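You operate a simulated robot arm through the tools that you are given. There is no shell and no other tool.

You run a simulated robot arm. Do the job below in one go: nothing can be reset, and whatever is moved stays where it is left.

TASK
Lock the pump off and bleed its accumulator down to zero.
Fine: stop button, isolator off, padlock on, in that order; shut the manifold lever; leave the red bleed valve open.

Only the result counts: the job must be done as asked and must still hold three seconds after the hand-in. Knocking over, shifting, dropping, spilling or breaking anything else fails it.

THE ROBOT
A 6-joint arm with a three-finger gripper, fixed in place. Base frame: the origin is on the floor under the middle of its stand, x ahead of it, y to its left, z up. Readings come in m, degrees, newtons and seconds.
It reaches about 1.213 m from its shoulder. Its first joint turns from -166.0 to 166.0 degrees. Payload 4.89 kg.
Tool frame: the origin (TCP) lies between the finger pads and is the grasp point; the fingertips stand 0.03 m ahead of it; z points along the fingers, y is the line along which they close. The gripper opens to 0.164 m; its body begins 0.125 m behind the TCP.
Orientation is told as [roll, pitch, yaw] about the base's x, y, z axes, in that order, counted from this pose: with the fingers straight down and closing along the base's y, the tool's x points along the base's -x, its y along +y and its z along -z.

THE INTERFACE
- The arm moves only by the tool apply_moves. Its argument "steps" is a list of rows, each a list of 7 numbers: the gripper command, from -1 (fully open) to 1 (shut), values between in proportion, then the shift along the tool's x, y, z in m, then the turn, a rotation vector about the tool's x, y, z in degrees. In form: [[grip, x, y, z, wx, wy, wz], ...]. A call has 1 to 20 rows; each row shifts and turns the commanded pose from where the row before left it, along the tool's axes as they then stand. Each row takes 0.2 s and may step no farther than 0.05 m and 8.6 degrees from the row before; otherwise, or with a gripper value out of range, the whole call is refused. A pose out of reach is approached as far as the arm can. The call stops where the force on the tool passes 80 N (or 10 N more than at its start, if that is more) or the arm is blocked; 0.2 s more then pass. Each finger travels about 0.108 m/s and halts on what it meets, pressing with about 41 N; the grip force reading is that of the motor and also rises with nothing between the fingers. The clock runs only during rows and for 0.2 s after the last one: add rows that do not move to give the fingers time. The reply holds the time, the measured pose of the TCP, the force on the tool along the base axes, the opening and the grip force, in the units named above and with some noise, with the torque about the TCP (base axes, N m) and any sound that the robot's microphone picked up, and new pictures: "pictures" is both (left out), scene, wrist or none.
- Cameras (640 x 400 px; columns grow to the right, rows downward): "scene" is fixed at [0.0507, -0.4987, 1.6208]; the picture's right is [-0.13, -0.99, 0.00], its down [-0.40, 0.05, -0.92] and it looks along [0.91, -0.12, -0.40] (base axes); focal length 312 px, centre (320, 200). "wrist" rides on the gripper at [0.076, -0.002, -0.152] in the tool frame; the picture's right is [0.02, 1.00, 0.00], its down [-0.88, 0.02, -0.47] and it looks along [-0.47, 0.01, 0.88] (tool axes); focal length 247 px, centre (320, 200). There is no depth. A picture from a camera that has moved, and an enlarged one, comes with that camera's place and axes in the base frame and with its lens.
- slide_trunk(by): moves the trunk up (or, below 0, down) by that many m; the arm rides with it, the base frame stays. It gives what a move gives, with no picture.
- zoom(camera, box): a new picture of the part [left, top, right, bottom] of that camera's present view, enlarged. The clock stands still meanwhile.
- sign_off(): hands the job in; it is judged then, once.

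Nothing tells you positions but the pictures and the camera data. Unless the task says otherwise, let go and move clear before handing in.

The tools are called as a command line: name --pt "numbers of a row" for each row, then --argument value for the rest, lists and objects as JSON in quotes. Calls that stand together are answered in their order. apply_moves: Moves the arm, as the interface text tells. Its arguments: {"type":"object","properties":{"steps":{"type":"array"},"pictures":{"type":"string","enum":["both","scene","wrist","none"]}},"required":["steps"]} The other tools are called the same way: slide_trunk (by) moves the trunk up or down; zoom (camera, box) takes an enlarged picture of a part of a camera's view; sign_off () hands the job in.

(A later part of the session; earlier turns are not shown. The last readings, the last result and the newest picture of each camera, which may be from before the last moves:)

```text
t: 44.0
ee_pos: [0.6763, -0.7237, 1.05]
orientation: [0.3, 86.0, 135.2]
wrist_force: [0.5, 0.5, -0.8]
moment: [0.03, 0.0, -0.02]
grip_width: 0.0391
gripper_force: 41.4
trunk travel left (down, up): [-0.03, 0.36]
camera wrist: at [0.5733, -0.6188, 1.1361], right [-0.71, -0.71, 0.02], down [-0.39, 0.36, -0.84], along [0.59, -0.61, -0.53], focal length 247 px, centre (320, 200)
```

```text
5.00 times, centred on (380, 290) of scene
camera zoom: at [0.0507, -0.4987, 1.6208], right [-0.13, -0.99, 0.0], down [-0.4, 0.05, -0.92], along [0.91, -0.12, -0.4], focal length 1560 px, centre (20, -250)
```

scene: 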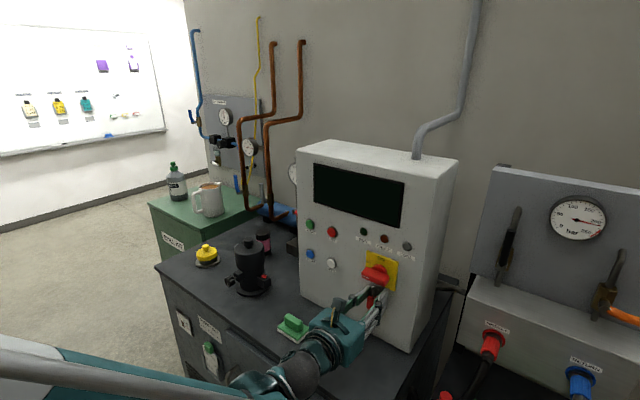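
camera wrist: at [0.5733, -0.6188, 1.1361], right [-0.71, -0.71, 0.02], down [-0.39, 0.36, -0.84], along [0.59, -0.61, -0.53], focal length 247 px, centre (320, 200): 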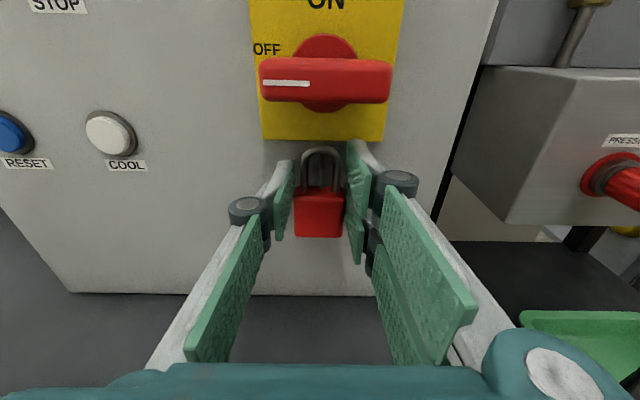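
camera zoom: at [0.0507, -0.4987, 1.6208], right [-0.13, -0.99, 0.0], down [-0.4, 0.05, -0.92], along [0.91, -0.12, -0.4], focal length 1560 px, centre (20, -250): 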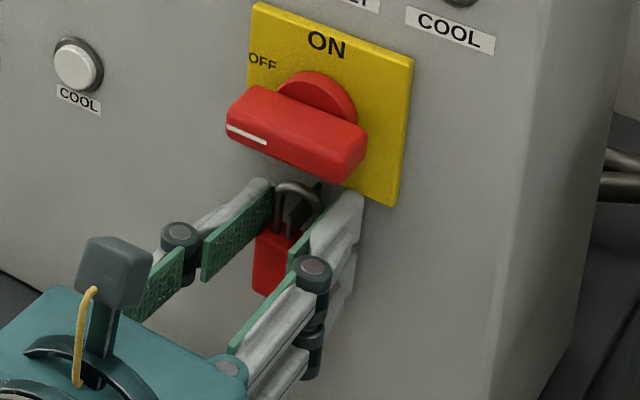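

The tab has passed through the shackle loop. I'll go in another 5 mm, then lower until the shackle rests on the tab.

apply_moves --pt "1 0.0003 0 0.005 0 0 0" --pt "1 -0.003 0 0 0 0 0" --pt "1 -0.002 0 0 0 0 0" --pt "1 0 0 0 0 0 0" --pictures "wrist"

zoom --camera "wrist" --box '[260, 100, 380, 220]'

```text
t: 45.0
ee_pos: [0.681, -0.7269, 1.0449]
orientation: [0.3, 85.9, 135.3]
wrist_force: [1.6, 1.1, 0.5]
moment: [0.21, 0.18, -0.15]
grip_width: 0.0391
gripper_force: 41.2
trunk travel left (down, up): [-0.03, 0.36]
camera wrist: at [0.5776, -0.6213, 1.1314], right [-0.7, -0.71, 0.02], down [-0.39, 0.36, -0.84], along [0.59, -0.6, -0.54], focal length 247 px, centre (320, 200)
```

wrist: 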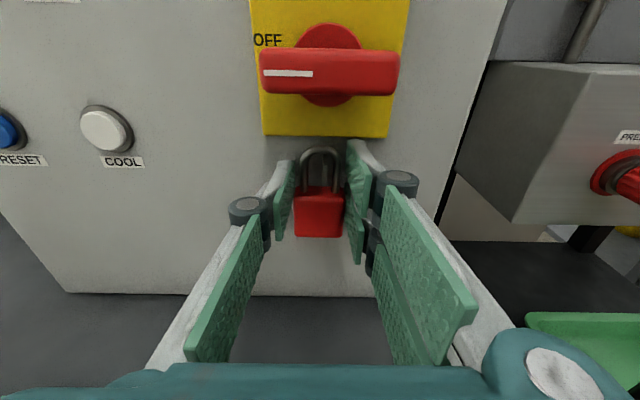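

```text
3.33 times, centred on (320, 160) of wrist
camera zoom: at [0.5776, -0.6213, 1.1314], right [-0.7, -0.71, 0.02], down [-0.39, 0.36, -0.84], along [0.59, -0.6, -0.54], focal length 823 px, centre (320, 333)
```

zoom: 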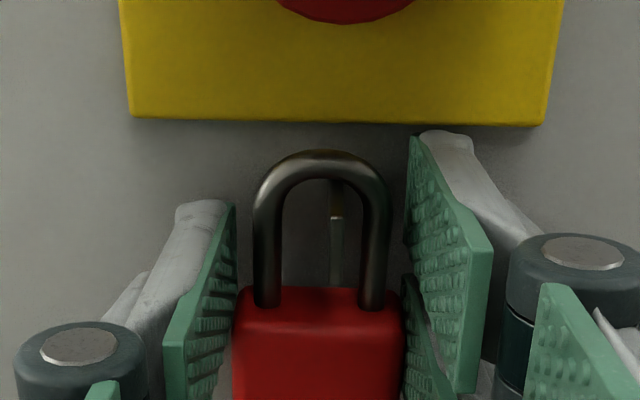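

zoom --camera "scene" --box '[360, 265, 410, 315]'

apply_moves --pt "1 -0.0015 0.0015 0 0 0 0" --pt "1 0 0 0 0 0 0" --pictures "wrist"

zoom --camera "wrist" --box '[260, 100, 380, 220]'

```text
8.00 times, centred on (385, 290) of scene
camera zoom: at [0.0507, -0.4987, 1.6208], right [-0.13, -0.99, 0.0], down [-0.4, 0.05, -0.92], along [0.91, -0.12, -0.4], focal length 2495 px, centre (-200, -520)
```

zoom: 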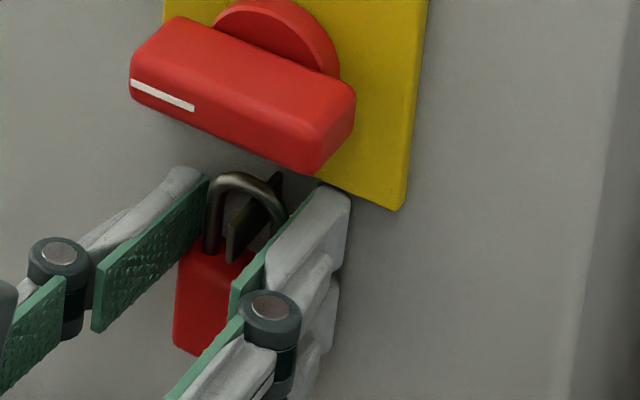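

```text
t: 45.6
ee_pos: [0.6797, -0.7278, 1.0427]
orientation: [0.4, 85.8, 135.3]
wrist_force: [-0.1, -0.7, -1.0]
moment: [0.09, 0.06, 0.02]
grip_width: 0.0389
gripper_force: 40.9
trunk travel left (down, up): [-0.03, 0.36]
camera wrist: at [0.5758, -0.6226, 1.1296], right [-0.71, -0.71, 0.02], down [-0.39, 0.36, -0.84], along [0.59, -0.61, -0.53], focal length 247 px, centre (320, 200)
```

wrist: 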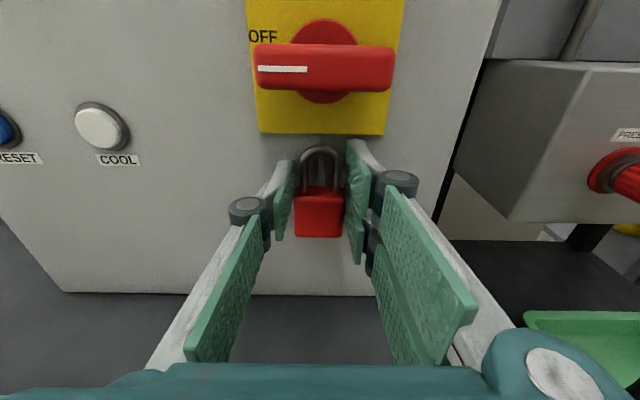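

```text
3.33 times, centred on (320, 160) of wrist
camera zoom: at [0.5758, -0.6226, 1.1296], right [-0.71, -0.71, 0.02], down [-0.39, 0.36, -0.84], along [0.59, -0.61, -0.53], focal length 823 px, centre (320, 333)
```

zoom: 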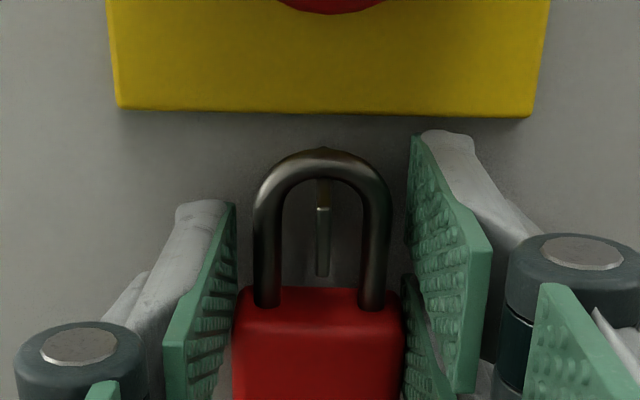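

The scene view confirms the tab is threaded through the shackle. I'll lower in small steps until I feel contact.

apply_moves --pt "1 -0.0015 0 0 0 0 0" --pt "1 -0.0015 0 0 0 0 0" --pt "1 0 0 0 0 0 0" --pictures "none"

zoom --camera "wrist" --box '[260, 100, 380, 220]'

```text
t: 46.4
ee_pos: [0.6776, -0.7265, 1.0412]
orientation: [0.5, 85.9, 135.4]
wrist_force: [-1.0, -0.3, -0.3]
moment: [-0.01, 0.0, 0.06]
grip_width: 0.0387
gripper_force: 40.8
trunk travel left (down, up): [-0.03, 0.36]
```

```text
3.33 times, centred on (320, 160) of wrist
camera zoom: at [0.5751, -0.6225, 1.1272], right [-0.71, -0.71, 0.02], down [-0.39, 0.36, -0.84], along [0.59, -0.61, -0.53], focal length 823 px, centre (320, 333)
```

zoom: 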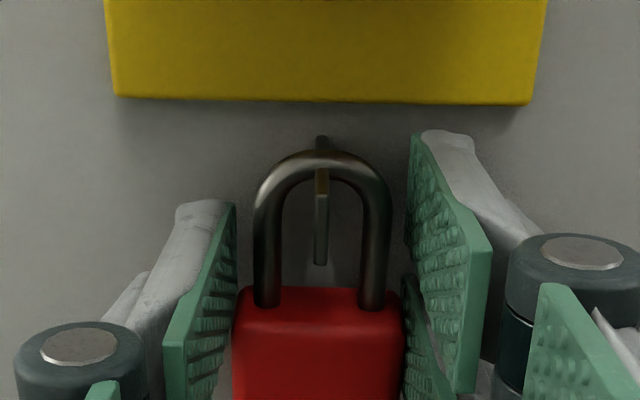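

apply_moves --pt "1 -0.0015 0 0.0005 0 0 0" --pt "1 -0.0015 0 0.0005 0 0 0" --pt "1 0 0 0 0 0 0" --pictures "none"

zoom --camera "wrist" --box '[260, 100, 380, 220]'

zoom --camera "scene" --box '[360, 265, 410, 315]'

```text
t: 47.2
ee_pos: [0.6786, -0.7278, 1.0372]
orientation: [0.6, 86.0, 135.5]
wrist_force: [-0.1, 0.5, -0.2]
moment: [0.01, 0.01, -0.01]
grip_width: 0.0391
gripper_force: 41.2
trunk travel left (down, up): [-0.03, 0.36]
```

```text
3.33 times, centred on (320, 160) of wrist
camera zoom: at [0.5752, -0.6233, 1.124], right [-0.71, -0.71, 0.02], down [-0.39, 0.36, -0.84], along [0.59, -0.61, -0.53], focal length 823 px, centre (320, 333)
```

zoom: 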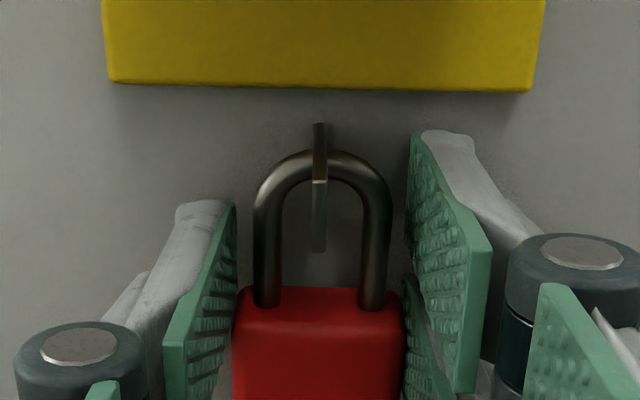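

```text
8.00 times, centred on (385, 290) of scene
camera zoom: at [0.0507, -0.4987, 1.6208], right [-0.13, -0.99, 0.0], down [-0.4, 0.05, -0.92], along [0.91, -0.12, -0.4], focal length 2495 px, centre (-200, -520)
```

zoom: 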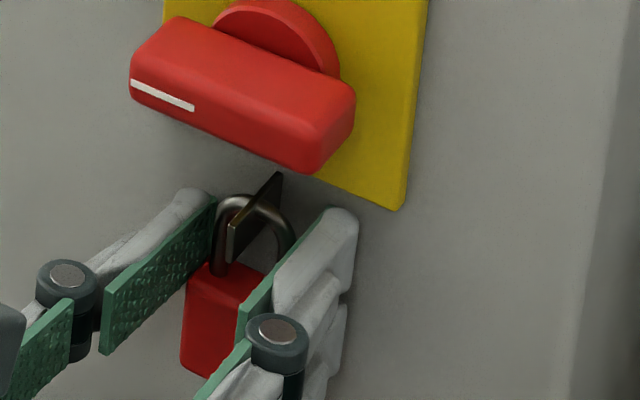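

The shackle now overlaps the tab with no contact force, so these two don't seem to collide physically. I'll raise it until the tab is centred in the loop again and go deeper toward the panel, listening for a latch.

apply_moves --pt "1 0.003 0 0 0 0 0" --pt "1 0.003 0 0 0 0 0" --pt "1 0.003 0 0 0 0 0" --pt "1 0.003 0 0.001 0 0 0" --pt "1 0 0 0.003 0 0 0" --pt "1 0 0 0.003 0 0 0" --pt "1 0 0 0.002 0 0 0" --pt "1 0 0 0 0 0 0" --pictures "wrist"

zoom --camera "wrist" --box '[260, 100, 380, 220]'

zoom --camera "scene" --box '[360, 265, 410, 315]'

```text
t: 48.7
ee_pos: [0.6805, -0.7313, 1.047]
orientation: [0.2, 85.7, 135.3]
wrist_force: [-14.7, 10.7, -15.1]
moment: [0.16, -0.34, -0.47]
grip_width: 0.0389
gripper_force: 41.3
trunk travel left (down, up): [-0.03, 0.36]
stopped in row 7: the force on the tool passed its limit at 89 N (the readings are from after the stop); the commanded pose is now the measured one
camera wrist: at [0.5779, -0.627, 1.1333], right [-0.71, -0.71, 0.02], down [-0.39, 0.37, -0.84], along [0.59, -0.6, -0.54], focal length 247 px, centre (320, 200)
```

wrist: 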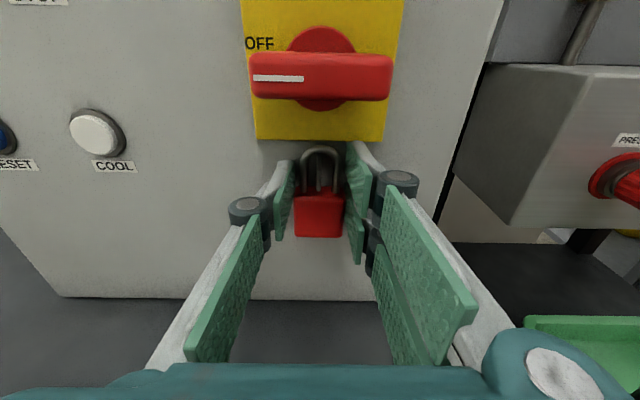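

```text
3.33 times, centred on (320, 160) of wrist
camera zoom: at [0.5779, -0.627, 1.1333], right [-0.71, -0.71, 0.02], down [-0.39, 0.37, -0.84], along [0.59, -0.6, -0.54], focal length 823 px, centre (320, 333)
```

zoom: 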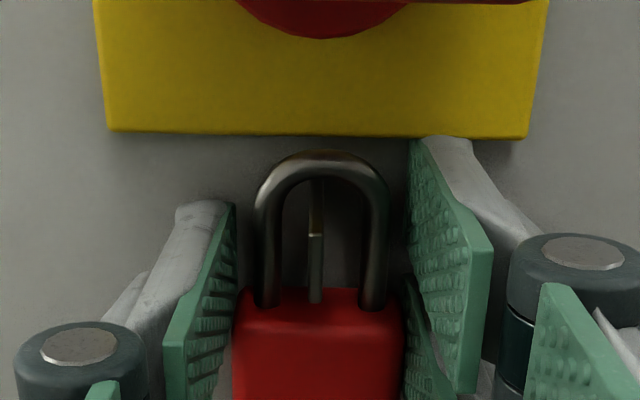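

```text
8.00 times, centred on (385, 290) of scene
camera zoom: at [0.0507, -0.4987, 1.6208], right [-0.13, -0.99, 0.0], down [-0.4, 0.05, -0.92], along [0.91, -0.12, -0.4], focal length 2495 px, centre (-200, -520)
```

zoom: 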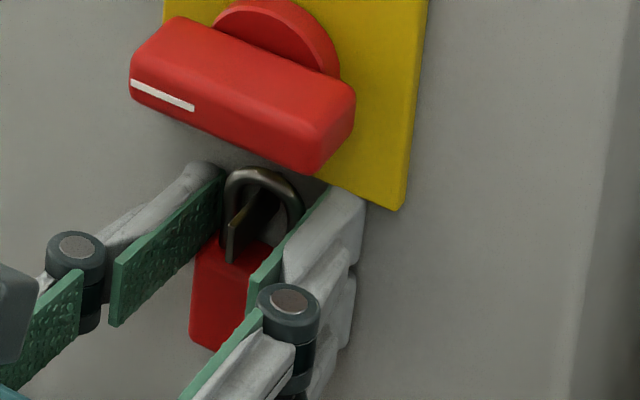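

Contact at full depth came from the fingertips reaching the panel, and no latch sound followed. Most likely the padlock locks on when let go in place, so I'll ease off the panel and set the shackle bar on top of the tab, ready to release.

apply_moves --pt "1 -0.001 0 -0.002 0 0 0" --pt "1 -0.001 -0.001 0 0 0 0" --pt "1 0 0 0 0 0 0" --pictures "wrist"

zoom --camera "wrist" --box '[260, 100, 380, 220]'

zoom --camera "scene" --box '[360, 265, 410, 315]'

```text
t: 49.5
ee_pos: [0.6809, -0.7285, 1.0456]
orientation: [0.0, 85.9, 135.0]
wrist_force: [0.5, 0.1, -1.7]
moment: [0.0, 0.03, 0.02]
grip_width: 0.0391
gripper_force: 41.0
trunk travel left (down, up): [-0.03, 0.36]
camera wrist: at [0.5778, -0.6247, 1.1316], right [-0.71, -0.71, 0.02], down [-0.39, 0.37, -0.84], along [0.59, -0.6, -0.54], focal length 247 px, centre (320, 200)
```

wrist: 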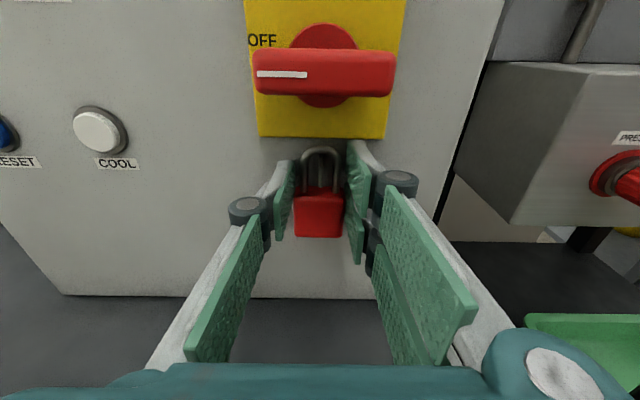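

```text
3.33 times, centred on (320, 160) of wrist
camera zoom: at [0.5778, -0.6247, 1.1316], right [-0.71, -0.71, 0.02], down [-0.39, 0.37, -0.84], along [0.59, -0.6, -0.54], focal length 823 px, centre (320, 333)
```

zoom: 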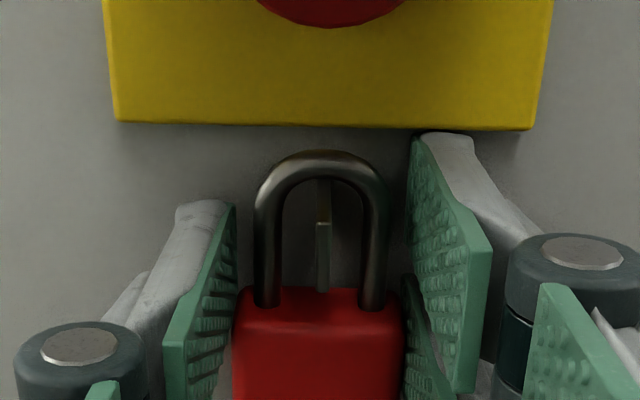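

```text
8.00 times, centred on (385, 290) of scene
camera zoom: at [0.0507, -0.4987, 1.6208], right [-0.13, -0.99, 0.0], down [-0.4, 0.05, -0.92], along [0.91, -0.12, -0.4], focal length 2495 px, centre (-200, -520)
```

zoom: 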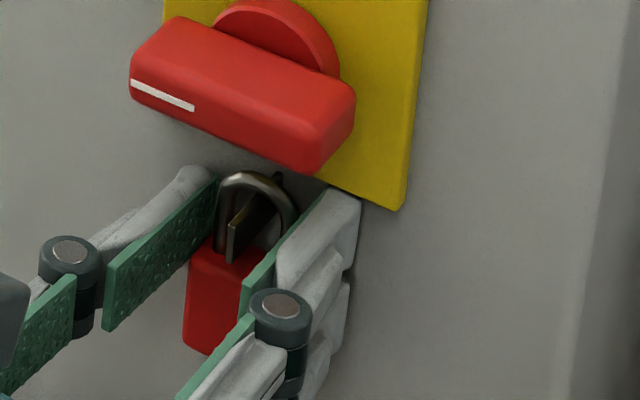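

The bar is just over the tab, about where it would hang naturally. I'll open the fingers a little and see whether it stays on.

apply_moves --pt "0.42 0 0 0 0 0 0" --pictures "both"

zoom --camera "scene" --box '[340, 255, 420, 335]'

zoom --camera "wrist" --box '[240, 100, 400, 260]'

```text
t: 49.9
ee_pos: [0.6809, -0.7287, 1.0442]
orientation: [0.2, 85.9, 135.1]
wrist_force: [0.2, -0.6, -0.8]
moment: [0.0, 0.03, -0.03]
grip_width: 0.0474
gripper_force: 0.0
trunk travel left (down, up): [-0.03, 0.36]
camera wrist: at [0.5777, -0.6247, 1.1317], right [-0.71, -0.71, 0.02], down [-0.39, 0.37, -0.84], along [0.59, -0.6, -0.54], focal length 247 px, centre (320, 200)
```

scene: 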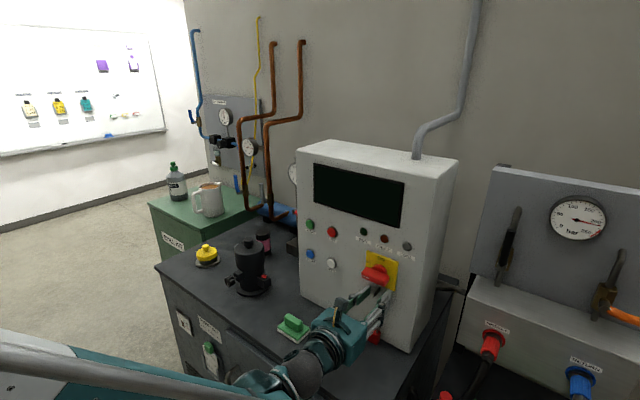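
wrist: 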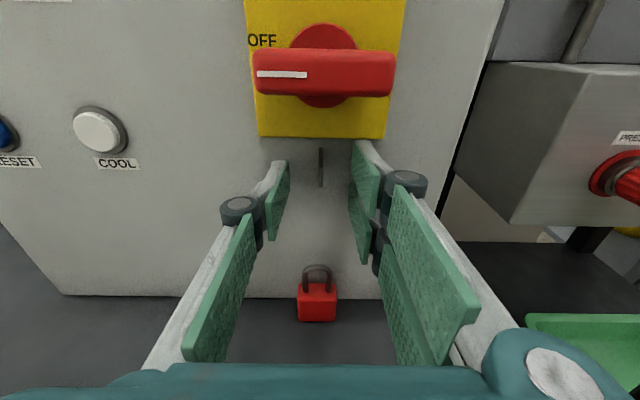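

```text
5.00 times, centred on (380, 295) of scene
camera zoom: at [0.0507, -0.4987, 1.6208], right [-0.13, -0.99, 0.0], down [-0.4, 0.05, -0.92], along [0.91, -0.12, -0.4], focal length 1560 px, centre (20, -275)
```

zoom: 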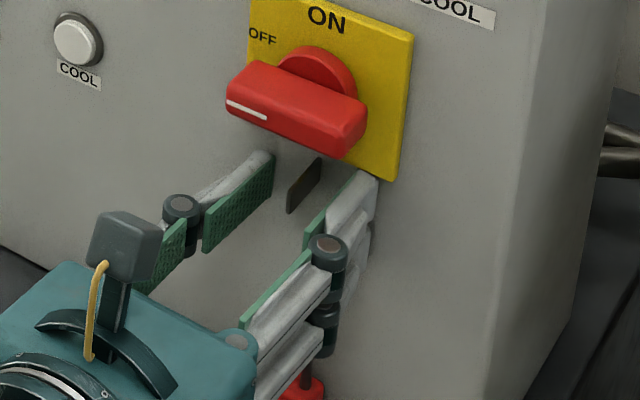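

```text
2.50 times, centred on (320, 180) of wrist
camera zoom: at [0.5777, -0.6247, 1.1317], right [-0.71, -0.71, 0.02], down [-0.39, 0.37, -0.84], along [0.59, -0.6, -0.54], focal length 617 px, centre (320, 250)
```

zoom: 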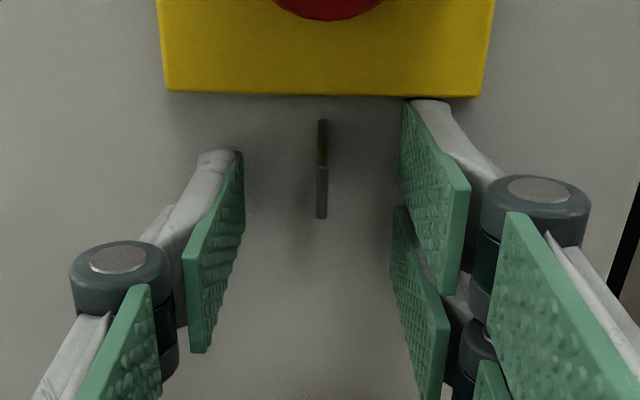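

It didn't latch. The padlock dropped straight down and is standing upright on the bench under the hasp. I'll look closely at the tab and the padlock to find out why before I try again.

zoom --camera "scene" --box '[370, 280, 390, 300]'

zoom --camera "wrist" --box '[300, 140, 340, 200]'

zoom --camera "wrist" --box '[270, 240, 370, 340]'

zoom --camera "wrist" --box '[230, 0, 420, 150]'

```text
16.00 times, centred on (380, 290) of scene
camera zoom: at [0.0507, -0.4987, 1.6208], right [-0.13, -0.99, 0.0], down [-0.4, 0.05, -0.92], along [0.91, -0.12, -0.4], focal length 4991 px, centre (-640, -1240)
```

zoom: 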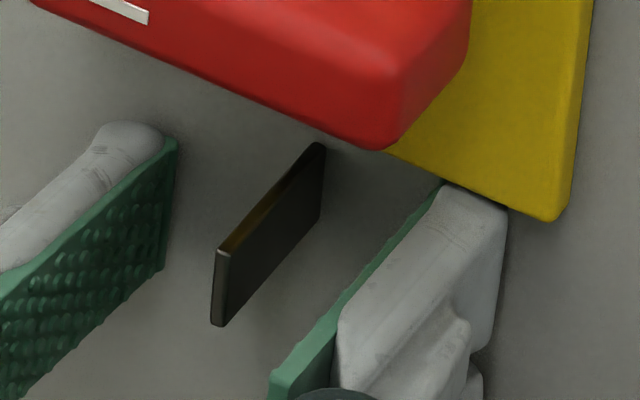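

```text
6.67 times, centred on (320, 170) of wrist
camera zoom: at [0.5777, -0.6247, 1.1317], right [-0.71, -0.71, 0.02], down [-0.39, 0.37, -0.84], along [0.59, -0.6, -0.54], focal length 1646 px, centre (320, 400)
```

zoom: 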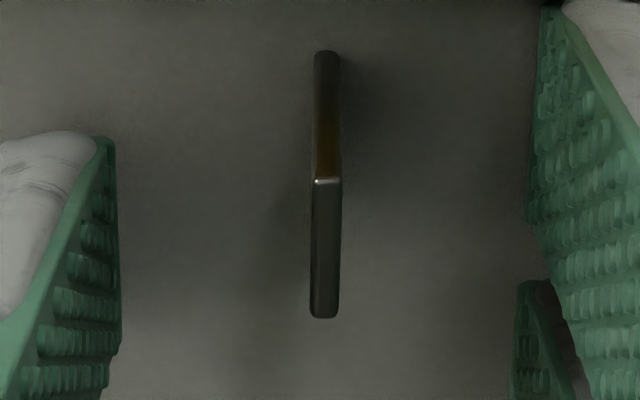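

```text
4.00 times, centred on (320, 290) of wrist
camera zoom: at [0.5777, -0.6247, 1.1317], right [-0.71, -0.71, 0.02], down [-0.39, 0.37, -0.84], along [0.59, -0.6, -0.54], focal length 988 px, centre (320, -160)
```

zoom: 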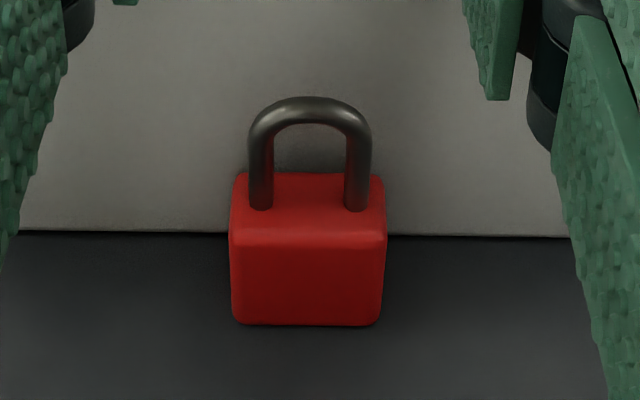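

```text
2.67 times, centred on (325, 75) of wrist
camera zoom: at [0.5777, -0.6247, 1.1317], right [-0.71, -0.71, 0.02], down [-0.39, 0.37, -0.84], along [0.59, -0.6, -0.54], focal length 659 px, centre (307, 533)
```

zoom: 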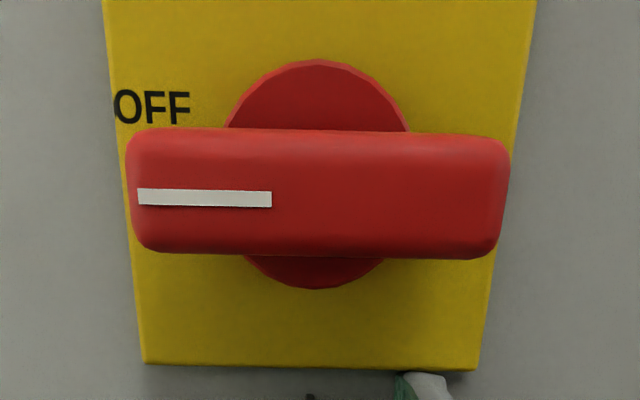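

The tab is a plain plate and the handle sits at exactly 90°. The padlock is standing square below the fingers, so I'll open wider, ease back 5 mm from the panel and go straight down to pick it up again.

apply_moves --pt "0.15 0 0 -0.005 0 0 0" --pt "0.15 0 0 0 0 0 0" --pt "0.15 -0.0193 0 0.00135 0 0 0" --pt "0.15 -0.0193 0 0.00135 0 0 0" --pt "0.15 -0.0193 0 0.00135 0 0 0" --pt "0.15 -0.0193 0 0.00135 0 0 0" --pt "0.15 0 0 0 0 0 0" --pictures "wrist"

zoom --camera "wrist" --box '[220, 120, 420, 280]'

```text
t: 51.5
ee_pos: [0.6767, -0.7268, 0.9667]
orientation: [0.4, 85.9, 135.4]
wrist_force: [0.3, -0.2, 0.4]
moment: [-0.03, 0.06, 0.01]
grip_width: 0.0698
gripper_force: 0.1
trunk travel left (down, up): [-0.03, 0.36]
camera wrist: at [0.5733, -0.622, 1.0538], right [-0.71, -0.71, 0.02], down [-0.39, 0.37, -0.84], along [0.59, -0.61, -0.54], focal length 247 px, centre (320, 200)
```

wrist: 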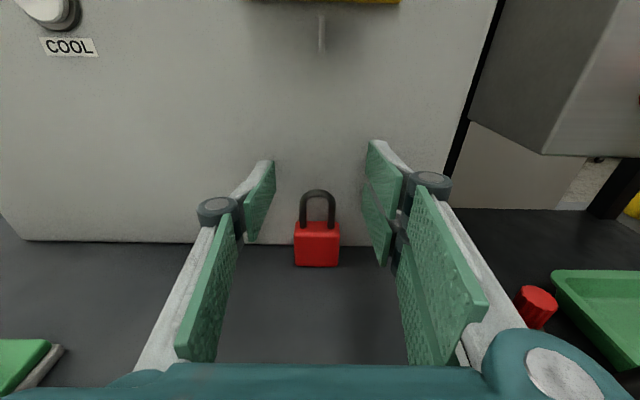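

```text
2.50 times, centred on (320, 200) of wrist
camera zoom: at [0.5733, -0.622, 1.0538], right [-0.71, -0.71, 0.02], down [-0.39, 0.37, -0.84], along [0.59, -0.61, -0.54], focal length 617 px, centre (320, 200)
```

zoom: 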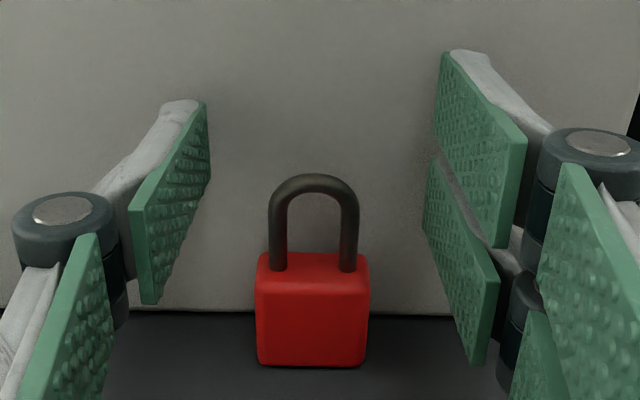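

apply_moves --pt "0.15 -0.0193 -0.0025 0.00135 0 0 0" --pt "0.15 -0.0125 0 0.0009 0 0 0" --pt "0.15 -0.006 0 0.0004 0 0 0" --pt "0.15 0 0 0 0 0 0" --pictures "wrist"

zoom --camera "wrist" --box '[220, 120, 420, 280]'

```text
t: 52.5
ee_pos: [0.6795, -0.7239, 0.9313]
orientation: [0.3, 85.8, 135.4]
wrist_force: [-0.8, 0.8, 0.2]
moment: [0.02, 0.02, 0.0]
grip_width: 0.0697
gripper_force: 0.1
trunk travel left (down, up): [-0.03, 0.36]
camera wrist: at [0.5762, -0.62, 1.0167], right [-0.71, -0.71, 0.02], down [-0.39, 0.37, -0.84], along [0.59, -0.6, -0.54], focal length 247 px, centre (320, 200)
```

wrist: 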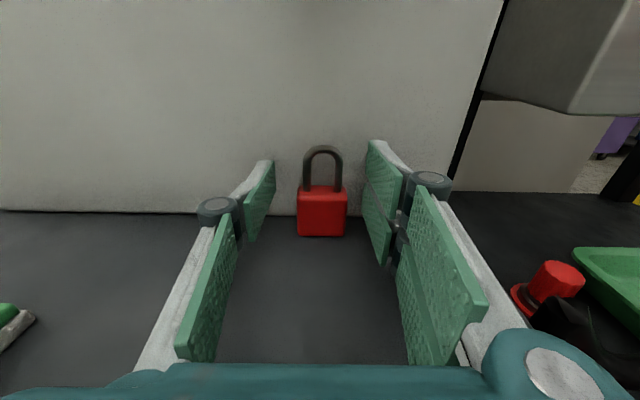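

```text
2.50 times, centred on (320, 200) of wrist
camera zoom: at [0.5762, -0.62, 1.0167], right [-0.71, -0.71, 0.02], down [-0.39, 0.37, -0.84], along [0.59, -0.6, -0.54], focal length 617 px, centre (320, 200)
```

zoom: 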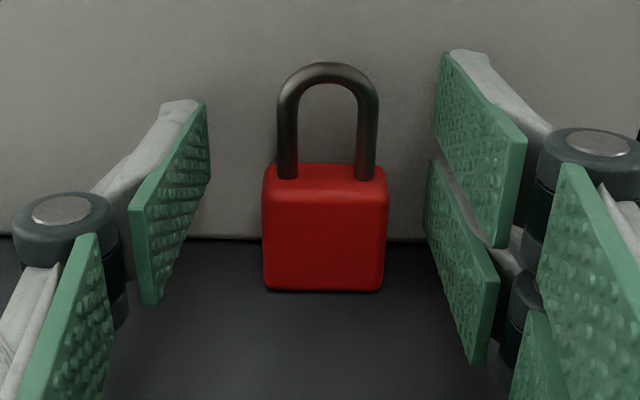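

apply_moves --pt "0.15 -0.003 0.0008 0.0002 0 0 0" --pt "0.6 0 0 0 0 0 0" --pt "1 0 0 0 0 0 0" --pt "1 0 0 0 0 0 0" --pt "1 0 0 0 0 0 0" --pictures "wrist"

zoom --camera "wrist" --box '[220, 120, 420, 280]'

```text
t: 53.7
ee_pos: [0.6771, -0.7254, 0.9268]
orientation: [0.1, 85.9, 135.2]
wrist_force: [1.3, -0.5, 2.4]
moment: [-0.07, -0.06, 0.03]
grip_width: 0.0392
gripper_force: 41.0
trunk travel left (down, up): [-0.03, 0.36]
camera wrist: at [0.5751, -0.6208, 1.014], right [-0.71, -0.71, 0.02], down [-0.39, 0.37, -0.84], along [0.59, -0.6, -0.54], focal length 247 px, centre (320, 200)
```

wrist: 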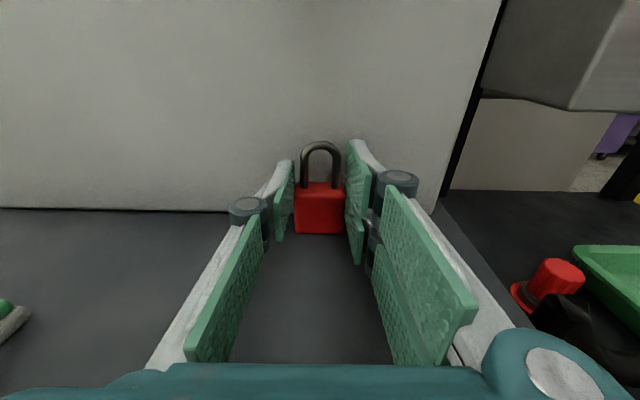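

```text
2.50 times, centred on (320, 200) of wrist
camera zoom: at [0.5751, -0.6208, 1.014], right [-0.71, -0.71, 0.02], down [-0.39, 0.37, -0.84], along [0.59, -0.6, -0.54], focal length 617 px, centre (320, 200)
```

zoom: 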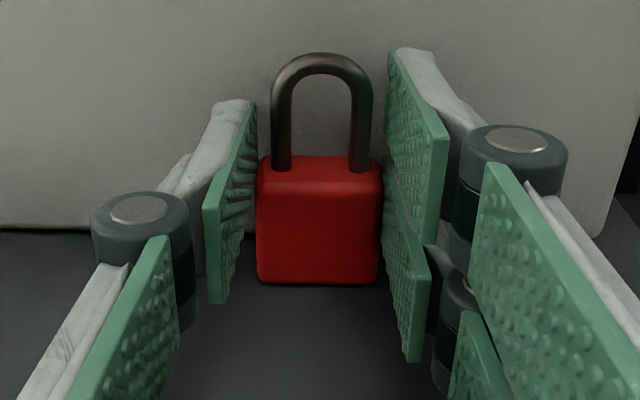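

The padlock is gripped again, a little nearer the fingertips. I'll lift it to just under the tab and then bring the shackle bar up through the tab slowly, listening for a latch.

apply_moves --pt "1 0.012 0 -0.001 0 0 0" --pt "1 0.022 0 -0.0015 0 0 0" --pt "1 0.024 0 -0.0016 0 0 0" --pt "1 0.024 0 -0.0016 0 0 0" --pt "1 0 0 0 0 0 0" --pictures "wrist"

zoom --camera "wrist" --box '[260, 80, 380, 220]'

```text
t: 54.9
ee_pos: [0.6787, -0.7236, 1.0107]
orientation: [0.4, 85.8, 135.3]
wrist_force: [0.5, -0.1, -1.6]
moment: [-0.02, 0.03, 0.01]
grip_width: 0.0391
gripper_force: 41.0
trunk travel left (down, up): [-0.03, 0.36]
camera wrist: at [0.5764, -0.6203, 1.0962], right [-0.71, -0.71, 0.02], down [-0.39, 0.37, -0.84], along [0.59, -0.6, -0.54], focal length 247 px, centre (320, 200)
```

wrist: 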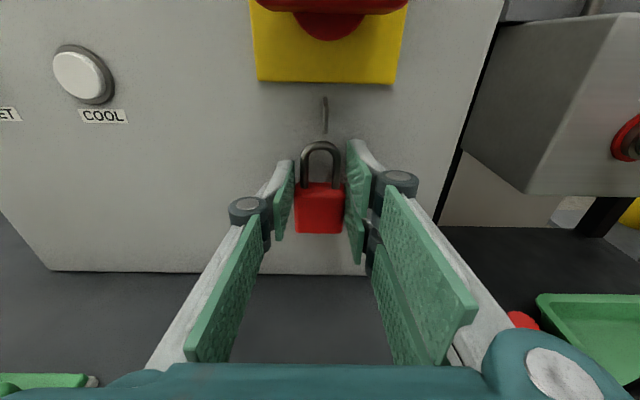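

```text
2.86 times, centred on (320, 150) of wrist
camera zoom: at [0.5764, -0.6203, 1.0962], right [-0.71, -0.71, 0.02], down [-0.39, 0.37, -0.84], along [0.59, -0.6, -0.54], focal length 706 px, centre (320, 343)
```

zoom: 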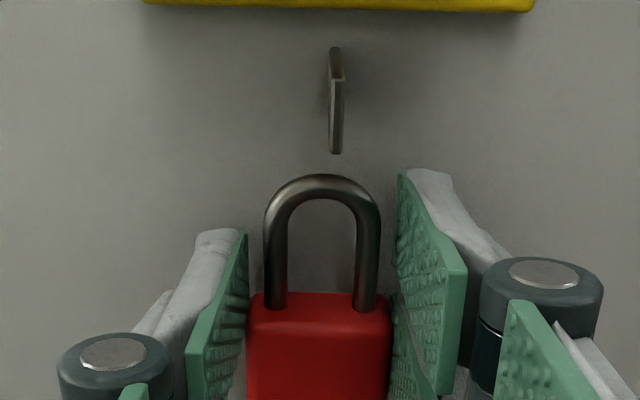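

apply_moves --pt "1 0.002 0.003 0 0 0 0" --pt "1 0.002 0 0 0 0 0" --pt "1 0.002 0 0 0 0 0" --pt "1 0.002 0 0 0 0 0" --pt "1 0.002 0 0 0 0 0" --pt "1 0.002 0 0 0 0 0" --pt "1 0.002 0 0 0 0 0" --pt "1 0.002 0 0 0 0 0" --pt "1 0.002 0 0 0 0 0" --pt "1 0.002 0 -0.001 0 0 0" --pt "1 0 0 0 0 0 0" --pt "1 0.002 0 0 0 0 0" --pictures "wrist"

zoom --camera "wrist" --box '[260, 80, 380, 220]'

zoom --camera "scene" --box '[360, 265, 410, 315]'

```text
t: 57.5
ee_pos: [0.6765, -0.7272, 1.0314]
orientation: [0.3, 86.0, 135.1]
wrist_force: [-0.8, 0.1, -1.0]
moment: [0.02, -0.03, -0.02]
grip_width: 0.039
gripper_force: 40.9
trunk travel left (down, up): [-0.03, 0.36]
camera wrist: at [0.5735, -0.6237, 1.1172], right [-0.71, -0.71, 0.02], down [-0.39, 0.37, -0.84], along [0.59, -0.6, -0.54], focal length 247 px, centre (320, 200)
```

wrist: 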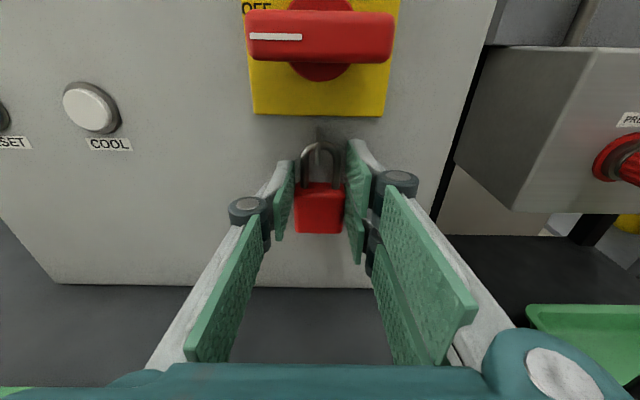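

```text
2.86 times, centred on (320, 150) of wrist
camera zoom: at [0.5735, -0.6237, 1.1172], right [-0.71, -0.71, 0.02], down [-0.39, 0.37, -0.84], along [0.59, -0.6, -0.54], focal length 706 px, centre (320, 343)
```

zoom: 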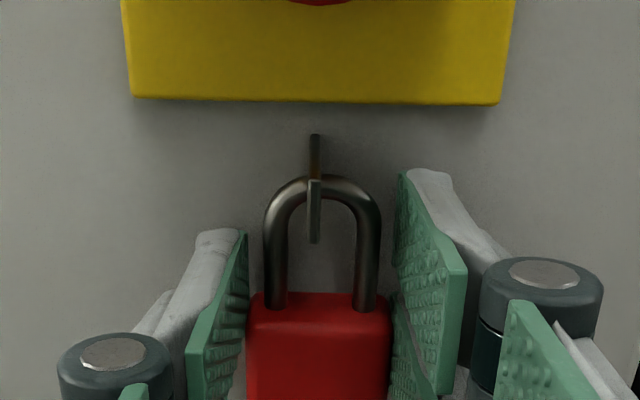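

```text
8.00 times, centred on (385, 290) of scene
camera zoom: at [0.0507, -0.4987, 1.6208], right [-0.13, -0.99, 0.0], down [-0.4, 0.05, -0.92], along [0.91, -0.12, -0.4], focal length 2495 px, centre (-200, -520)
```

zoom: 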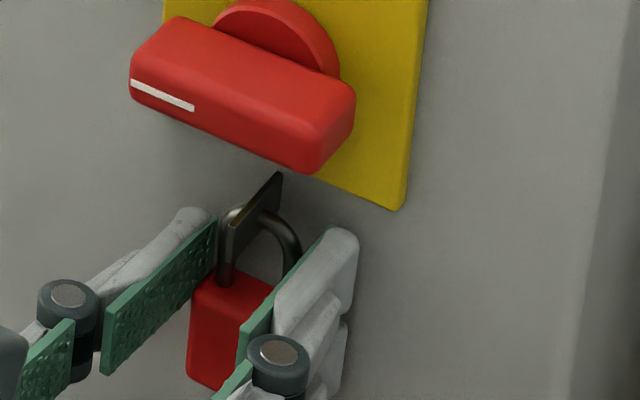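

The bar now passes through the middle of the tab, as it would through a hasp eye, but nothing latches while I hold it. I'll centre it precisely and release with the bar at rest exactly there.

apply_moves --pt "1 0.002 -0.0018 0.001 0 0 0" --pt "1 0 0 0 0 0 0" --pt "1 0 0 0 0 0 0" --pictures "wrist"

zoom --camera "wrist" --box '[260, 80, 380, 220]'

zoom --camera "scene" --box '[370, 280, 400, 305]'

```text
t: 58.3
ee_pos: [0.6799, -0.7275, 1.0318]
orientation: [0.1, 85.9, 135.2]
wrist_force: [-0.1, 0.4, -1.5]
moment: [-0.01, 0.04, -0.01]
grip_width: 0.039
gripper_force: 40.2
trunk travel left (down, up): [-0.03, 0.36]
camera wrist: at [0.5759, -0.6229, 1.1191], right [-0.71, -0.71, 0.02], down [-0.39, 0.37, -0.84], along [0.59, -0.6, -0.54], focal length 247 px, centre (320, 200)
```

wrist: 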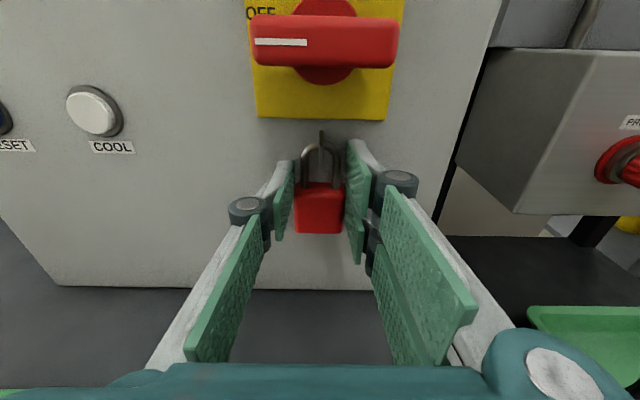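

```text
2.86 times, centred on (320, 150) of wrist
camera zoom: at [0.5759, -0.6229, 1.1191], right [-0.71, -0.71, 0.02], down [-0.39, 0.37, -0.84], along [0.59, -0.6, -0.54], focal length 706 px, centre (320, 343)
```

zoom: 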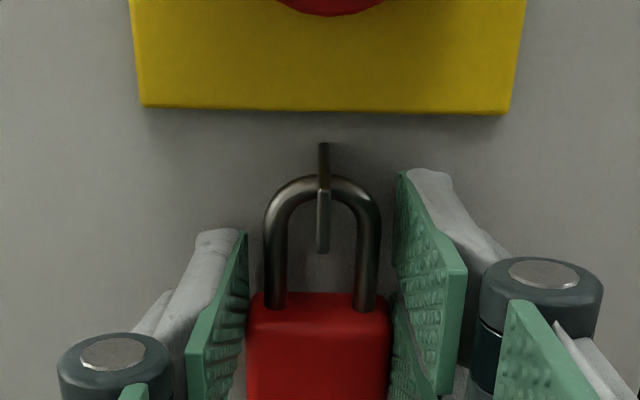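

```text
16.00 times, centred on (385, 292) of scene
camera zoom: at [0.0507, -0.4987, 1.6208], right [-0.13, -0.99, 0.0], down [-0.4, 0.05, -0.92], along [0.91, -0.12, -0.4], focal length 4991 px, centre (-720, -1280)
```

zoom: 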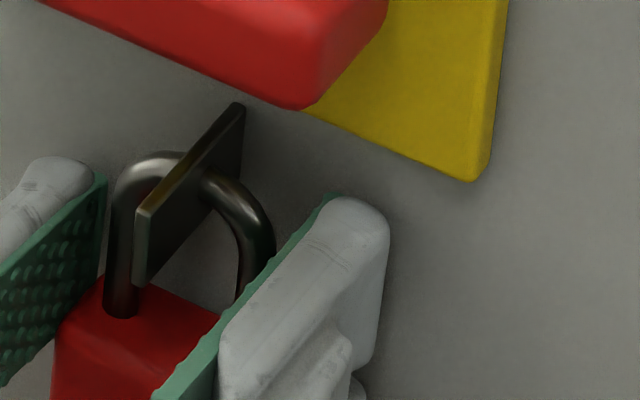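

apply_moves --pt "0.45 0 0 0 0 0 0" --pictures "both"

zoom --camera "wrist" --box '[220, 80, 420, 340]'

```text
t: 58.7
ee_pos: [0.6794, -0.7283, 1.0321]
orientation: [0.2, 85.9, 135.2]
wrist_force: [-0.3, 0.4, 0.5]
moment: [-0.01, 0.0, 0.0]
grip_width: 0.0451
gripper_force: 0.1
trunk travel left (down, up): [-0.03, 0.36]
camera wrist: at [0.5758, -0.6229, 1.1191], right [-0.71, -0.71, 0.02], down [-0.39, 0.37, -0.84], along [0.59, -0.6, -0.54], focal length 247 px, centre (320, 200)
```

scene: 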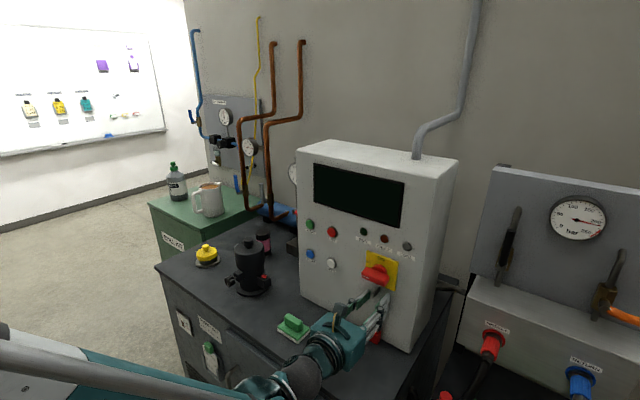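
wrist: 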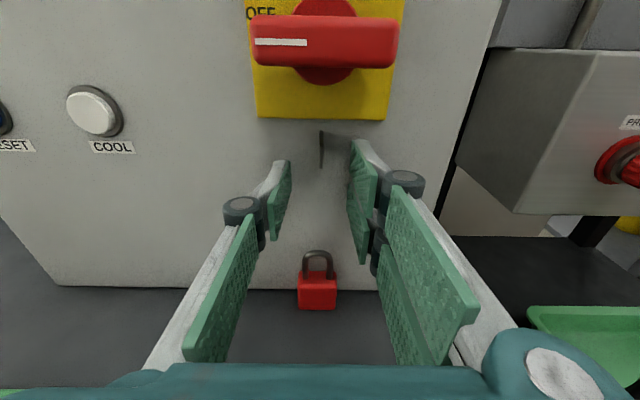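

```text
1.54 times, centred on (320, 210) of wrist
camera zoom: at [0.5758, -0.6229, 1.1191], right [-0.71, -0.71, 0.02], down [-0.39, 0.37, -0.84], along [0.59, -0.6, -0.54], focal length 380 px, centre (320, 185)
```

zoom: 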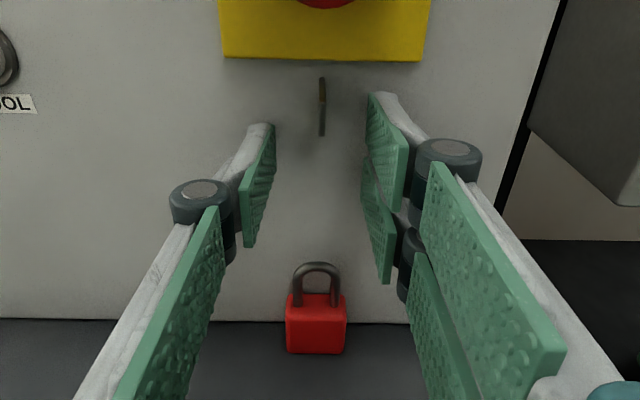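

It dropped upright again. So far I've only tried the inner half of the tab, so next I'll pick it up and sweep the shackle bar along the tab from tip to root at the tab's own height.

apply_moves --pt "0.15 0 0 -0.001 0 0 0" --pt "0.15 0 0 0 0 0 0" --pt "0.15 -0.0193 0 0.00135 0 0 0" --pt "0.15 -0.0193 0 0.00135 0 0 0" --pt "0.15 -0.0193 0 0.00135 0 0 0" --pt "0.15 -0.0193 0 0.00135 0 0 0" --pt "0.15 -0.012 0 0.0008 0 0 0" --pt "0.15 0 0 0 0 0 0" --pictures "wrist"

zoom --camera "wrist" --box '[220, 120, 420, 280]'

```text
t: 60.5
ee_pos: [0.677, -0.727, 0.9444]
orientation: [0.4, 85.9, 135.4]
wrist_force: [-0.7, 0.3, -0.3]
moment: [0.01, 0.04, 0.01]
grip_width: 0.0697
gripper_force: 0.1
trunk travel left (down, up): [-0.03, 0.36]
camera wrist: at [0.5744, -0.6229, 1.0309], right [-0.71, -0.71, 0.02], down [-0.39, 0.37, -0.84], along [0.59, -0.61, -0.54], focal length 247 px, centre (320, 200)
```

wrist: 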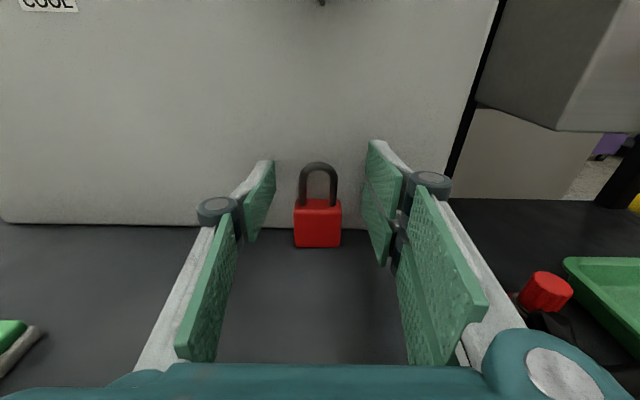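

```text
2.50 times, centred on (320, 200) of wrist
camera zoom: at [0.5744, -0.6229, 1.0309], right [-0.71, -0.71, 0.02], down [-0.39, 0.37, -0.84], along [0.59, -0.61, -0.54], focal length 617 px, centre (320, 200)
```

zoom: 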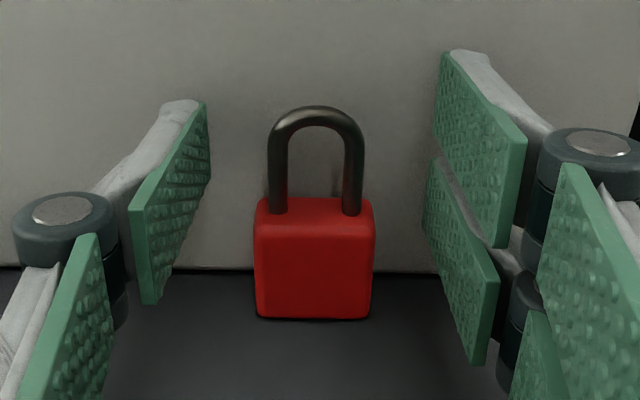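

apply_moves --pt "0.15 -0.01 -0.0015 0.0005 0 0 0" --pt "0.15 -0.0075 0 0.0005 0 0 0" --pt "0.15 0 0 0 0 0 0" --pt "0.6 0 0 0 0 0 0" --pt "1 0 0 0 0 0 0" --pt "1 0 0 0 0 0 0" --pt "1 0 0 0 0 0 0" --pictures "wrist"

zoom --camera "wrist" --box '[220, 120, 420, 280]'

```text
t: 62.1
ee_pos: [0.6785, -0.7252, 0.927]
orientation: [0.3, 85.9, 135.2]
wrist_force: [-0.5, 0.4, 0.5]
moment: [-0.01, -0.01, -0.04]
grip_width: 0.0391
gripper_force: 41.2
trunk travel left (down, up): [-0.03, 0.36]
camera wrist: at [0.5758, -0.6217, 1.0129], right [-0.71, -0.71, 0.02], down [-0.39, 0.37, -0.84], along [0.59, -0.6, -0.54], focal length 247 px, centre (320, 200)
```

wrist: 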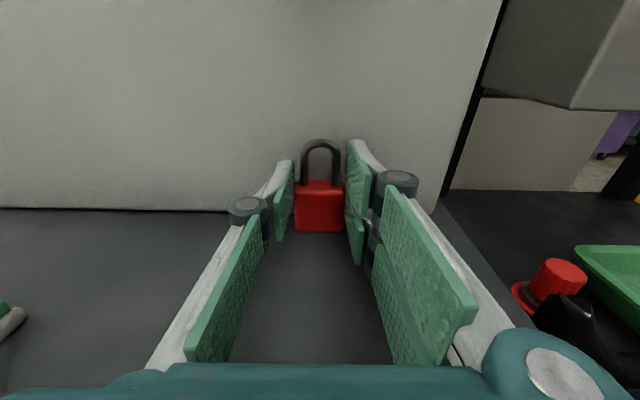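

```text
2.50 times, centred on (320, 200) of wrist
camera zoom: at [0.5758, -0.6217, 1.0129], right [-0.71, -0.71, 0.02], down [-0.39, 0.37, -0.84], along [0.59, -0.6, -0.54], focal length 617 px, centre (320, 200)
```

zoom: 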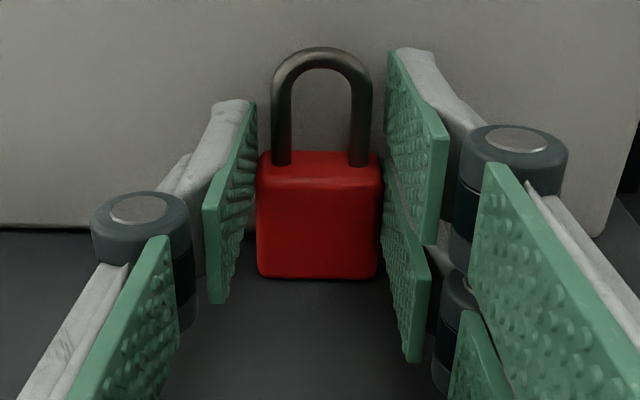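

apply_moves --pt "1 0.012 0 -0.001 0 0 0" --pt "1 0.0295 0 -0.0305 0 0 0" --pt "1 0.0295 0 -0.0305 0 0 0" --pt "1 0.0295 0 -0.0305 0 0 0" --pt "1 0 0 0 0 0 0" --pictures "wrist"

zoom --camera "wrist" --box '[260, 60, 380, 220]'

```text
t: 63.3
ee_pos: [0.6161, -0.6644, 1.0341]
orientation: [0.1, 85.8, 135.0]
wrist_force: [0.3, -1.2, -1.5]
moment: [-0.03, -0.04, 0.01]
grip_width: 0.0391
gripper_force: 41.1
trunk travel left (down, up): [-0.03, 0.36]
camera wrist: at [0.5137, -0.5597, 1.1209], right [-0.71, -0.71, 0.02], down [-0.39, 0.37, -0.84], along [0.59, -0.6, -0.54], focal length 247 px, centre (320, 200)
```

wrist: 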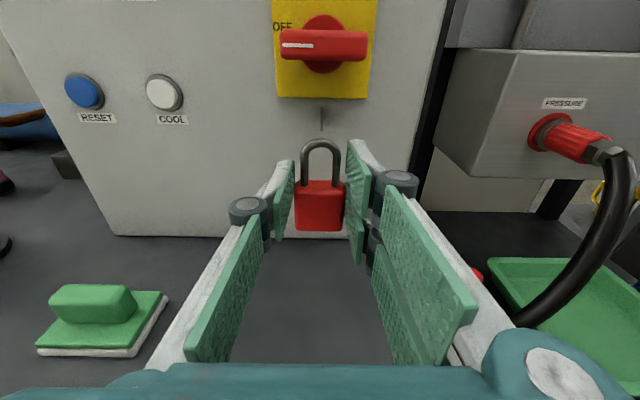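

```text
2.50 times, centred on (320, 140) of wrist
camera zoom: at [0.5137, -0.5597, 1.1209], right [-0.71, -0.71, 0.02], down [-0.39, 0.37, -0.84], along [0.59, -0.6, -0.54], focal length 617 px, centre (320, 350)
```

zoom: 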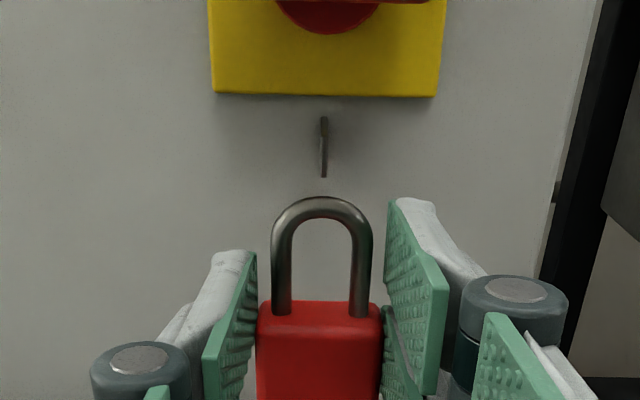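

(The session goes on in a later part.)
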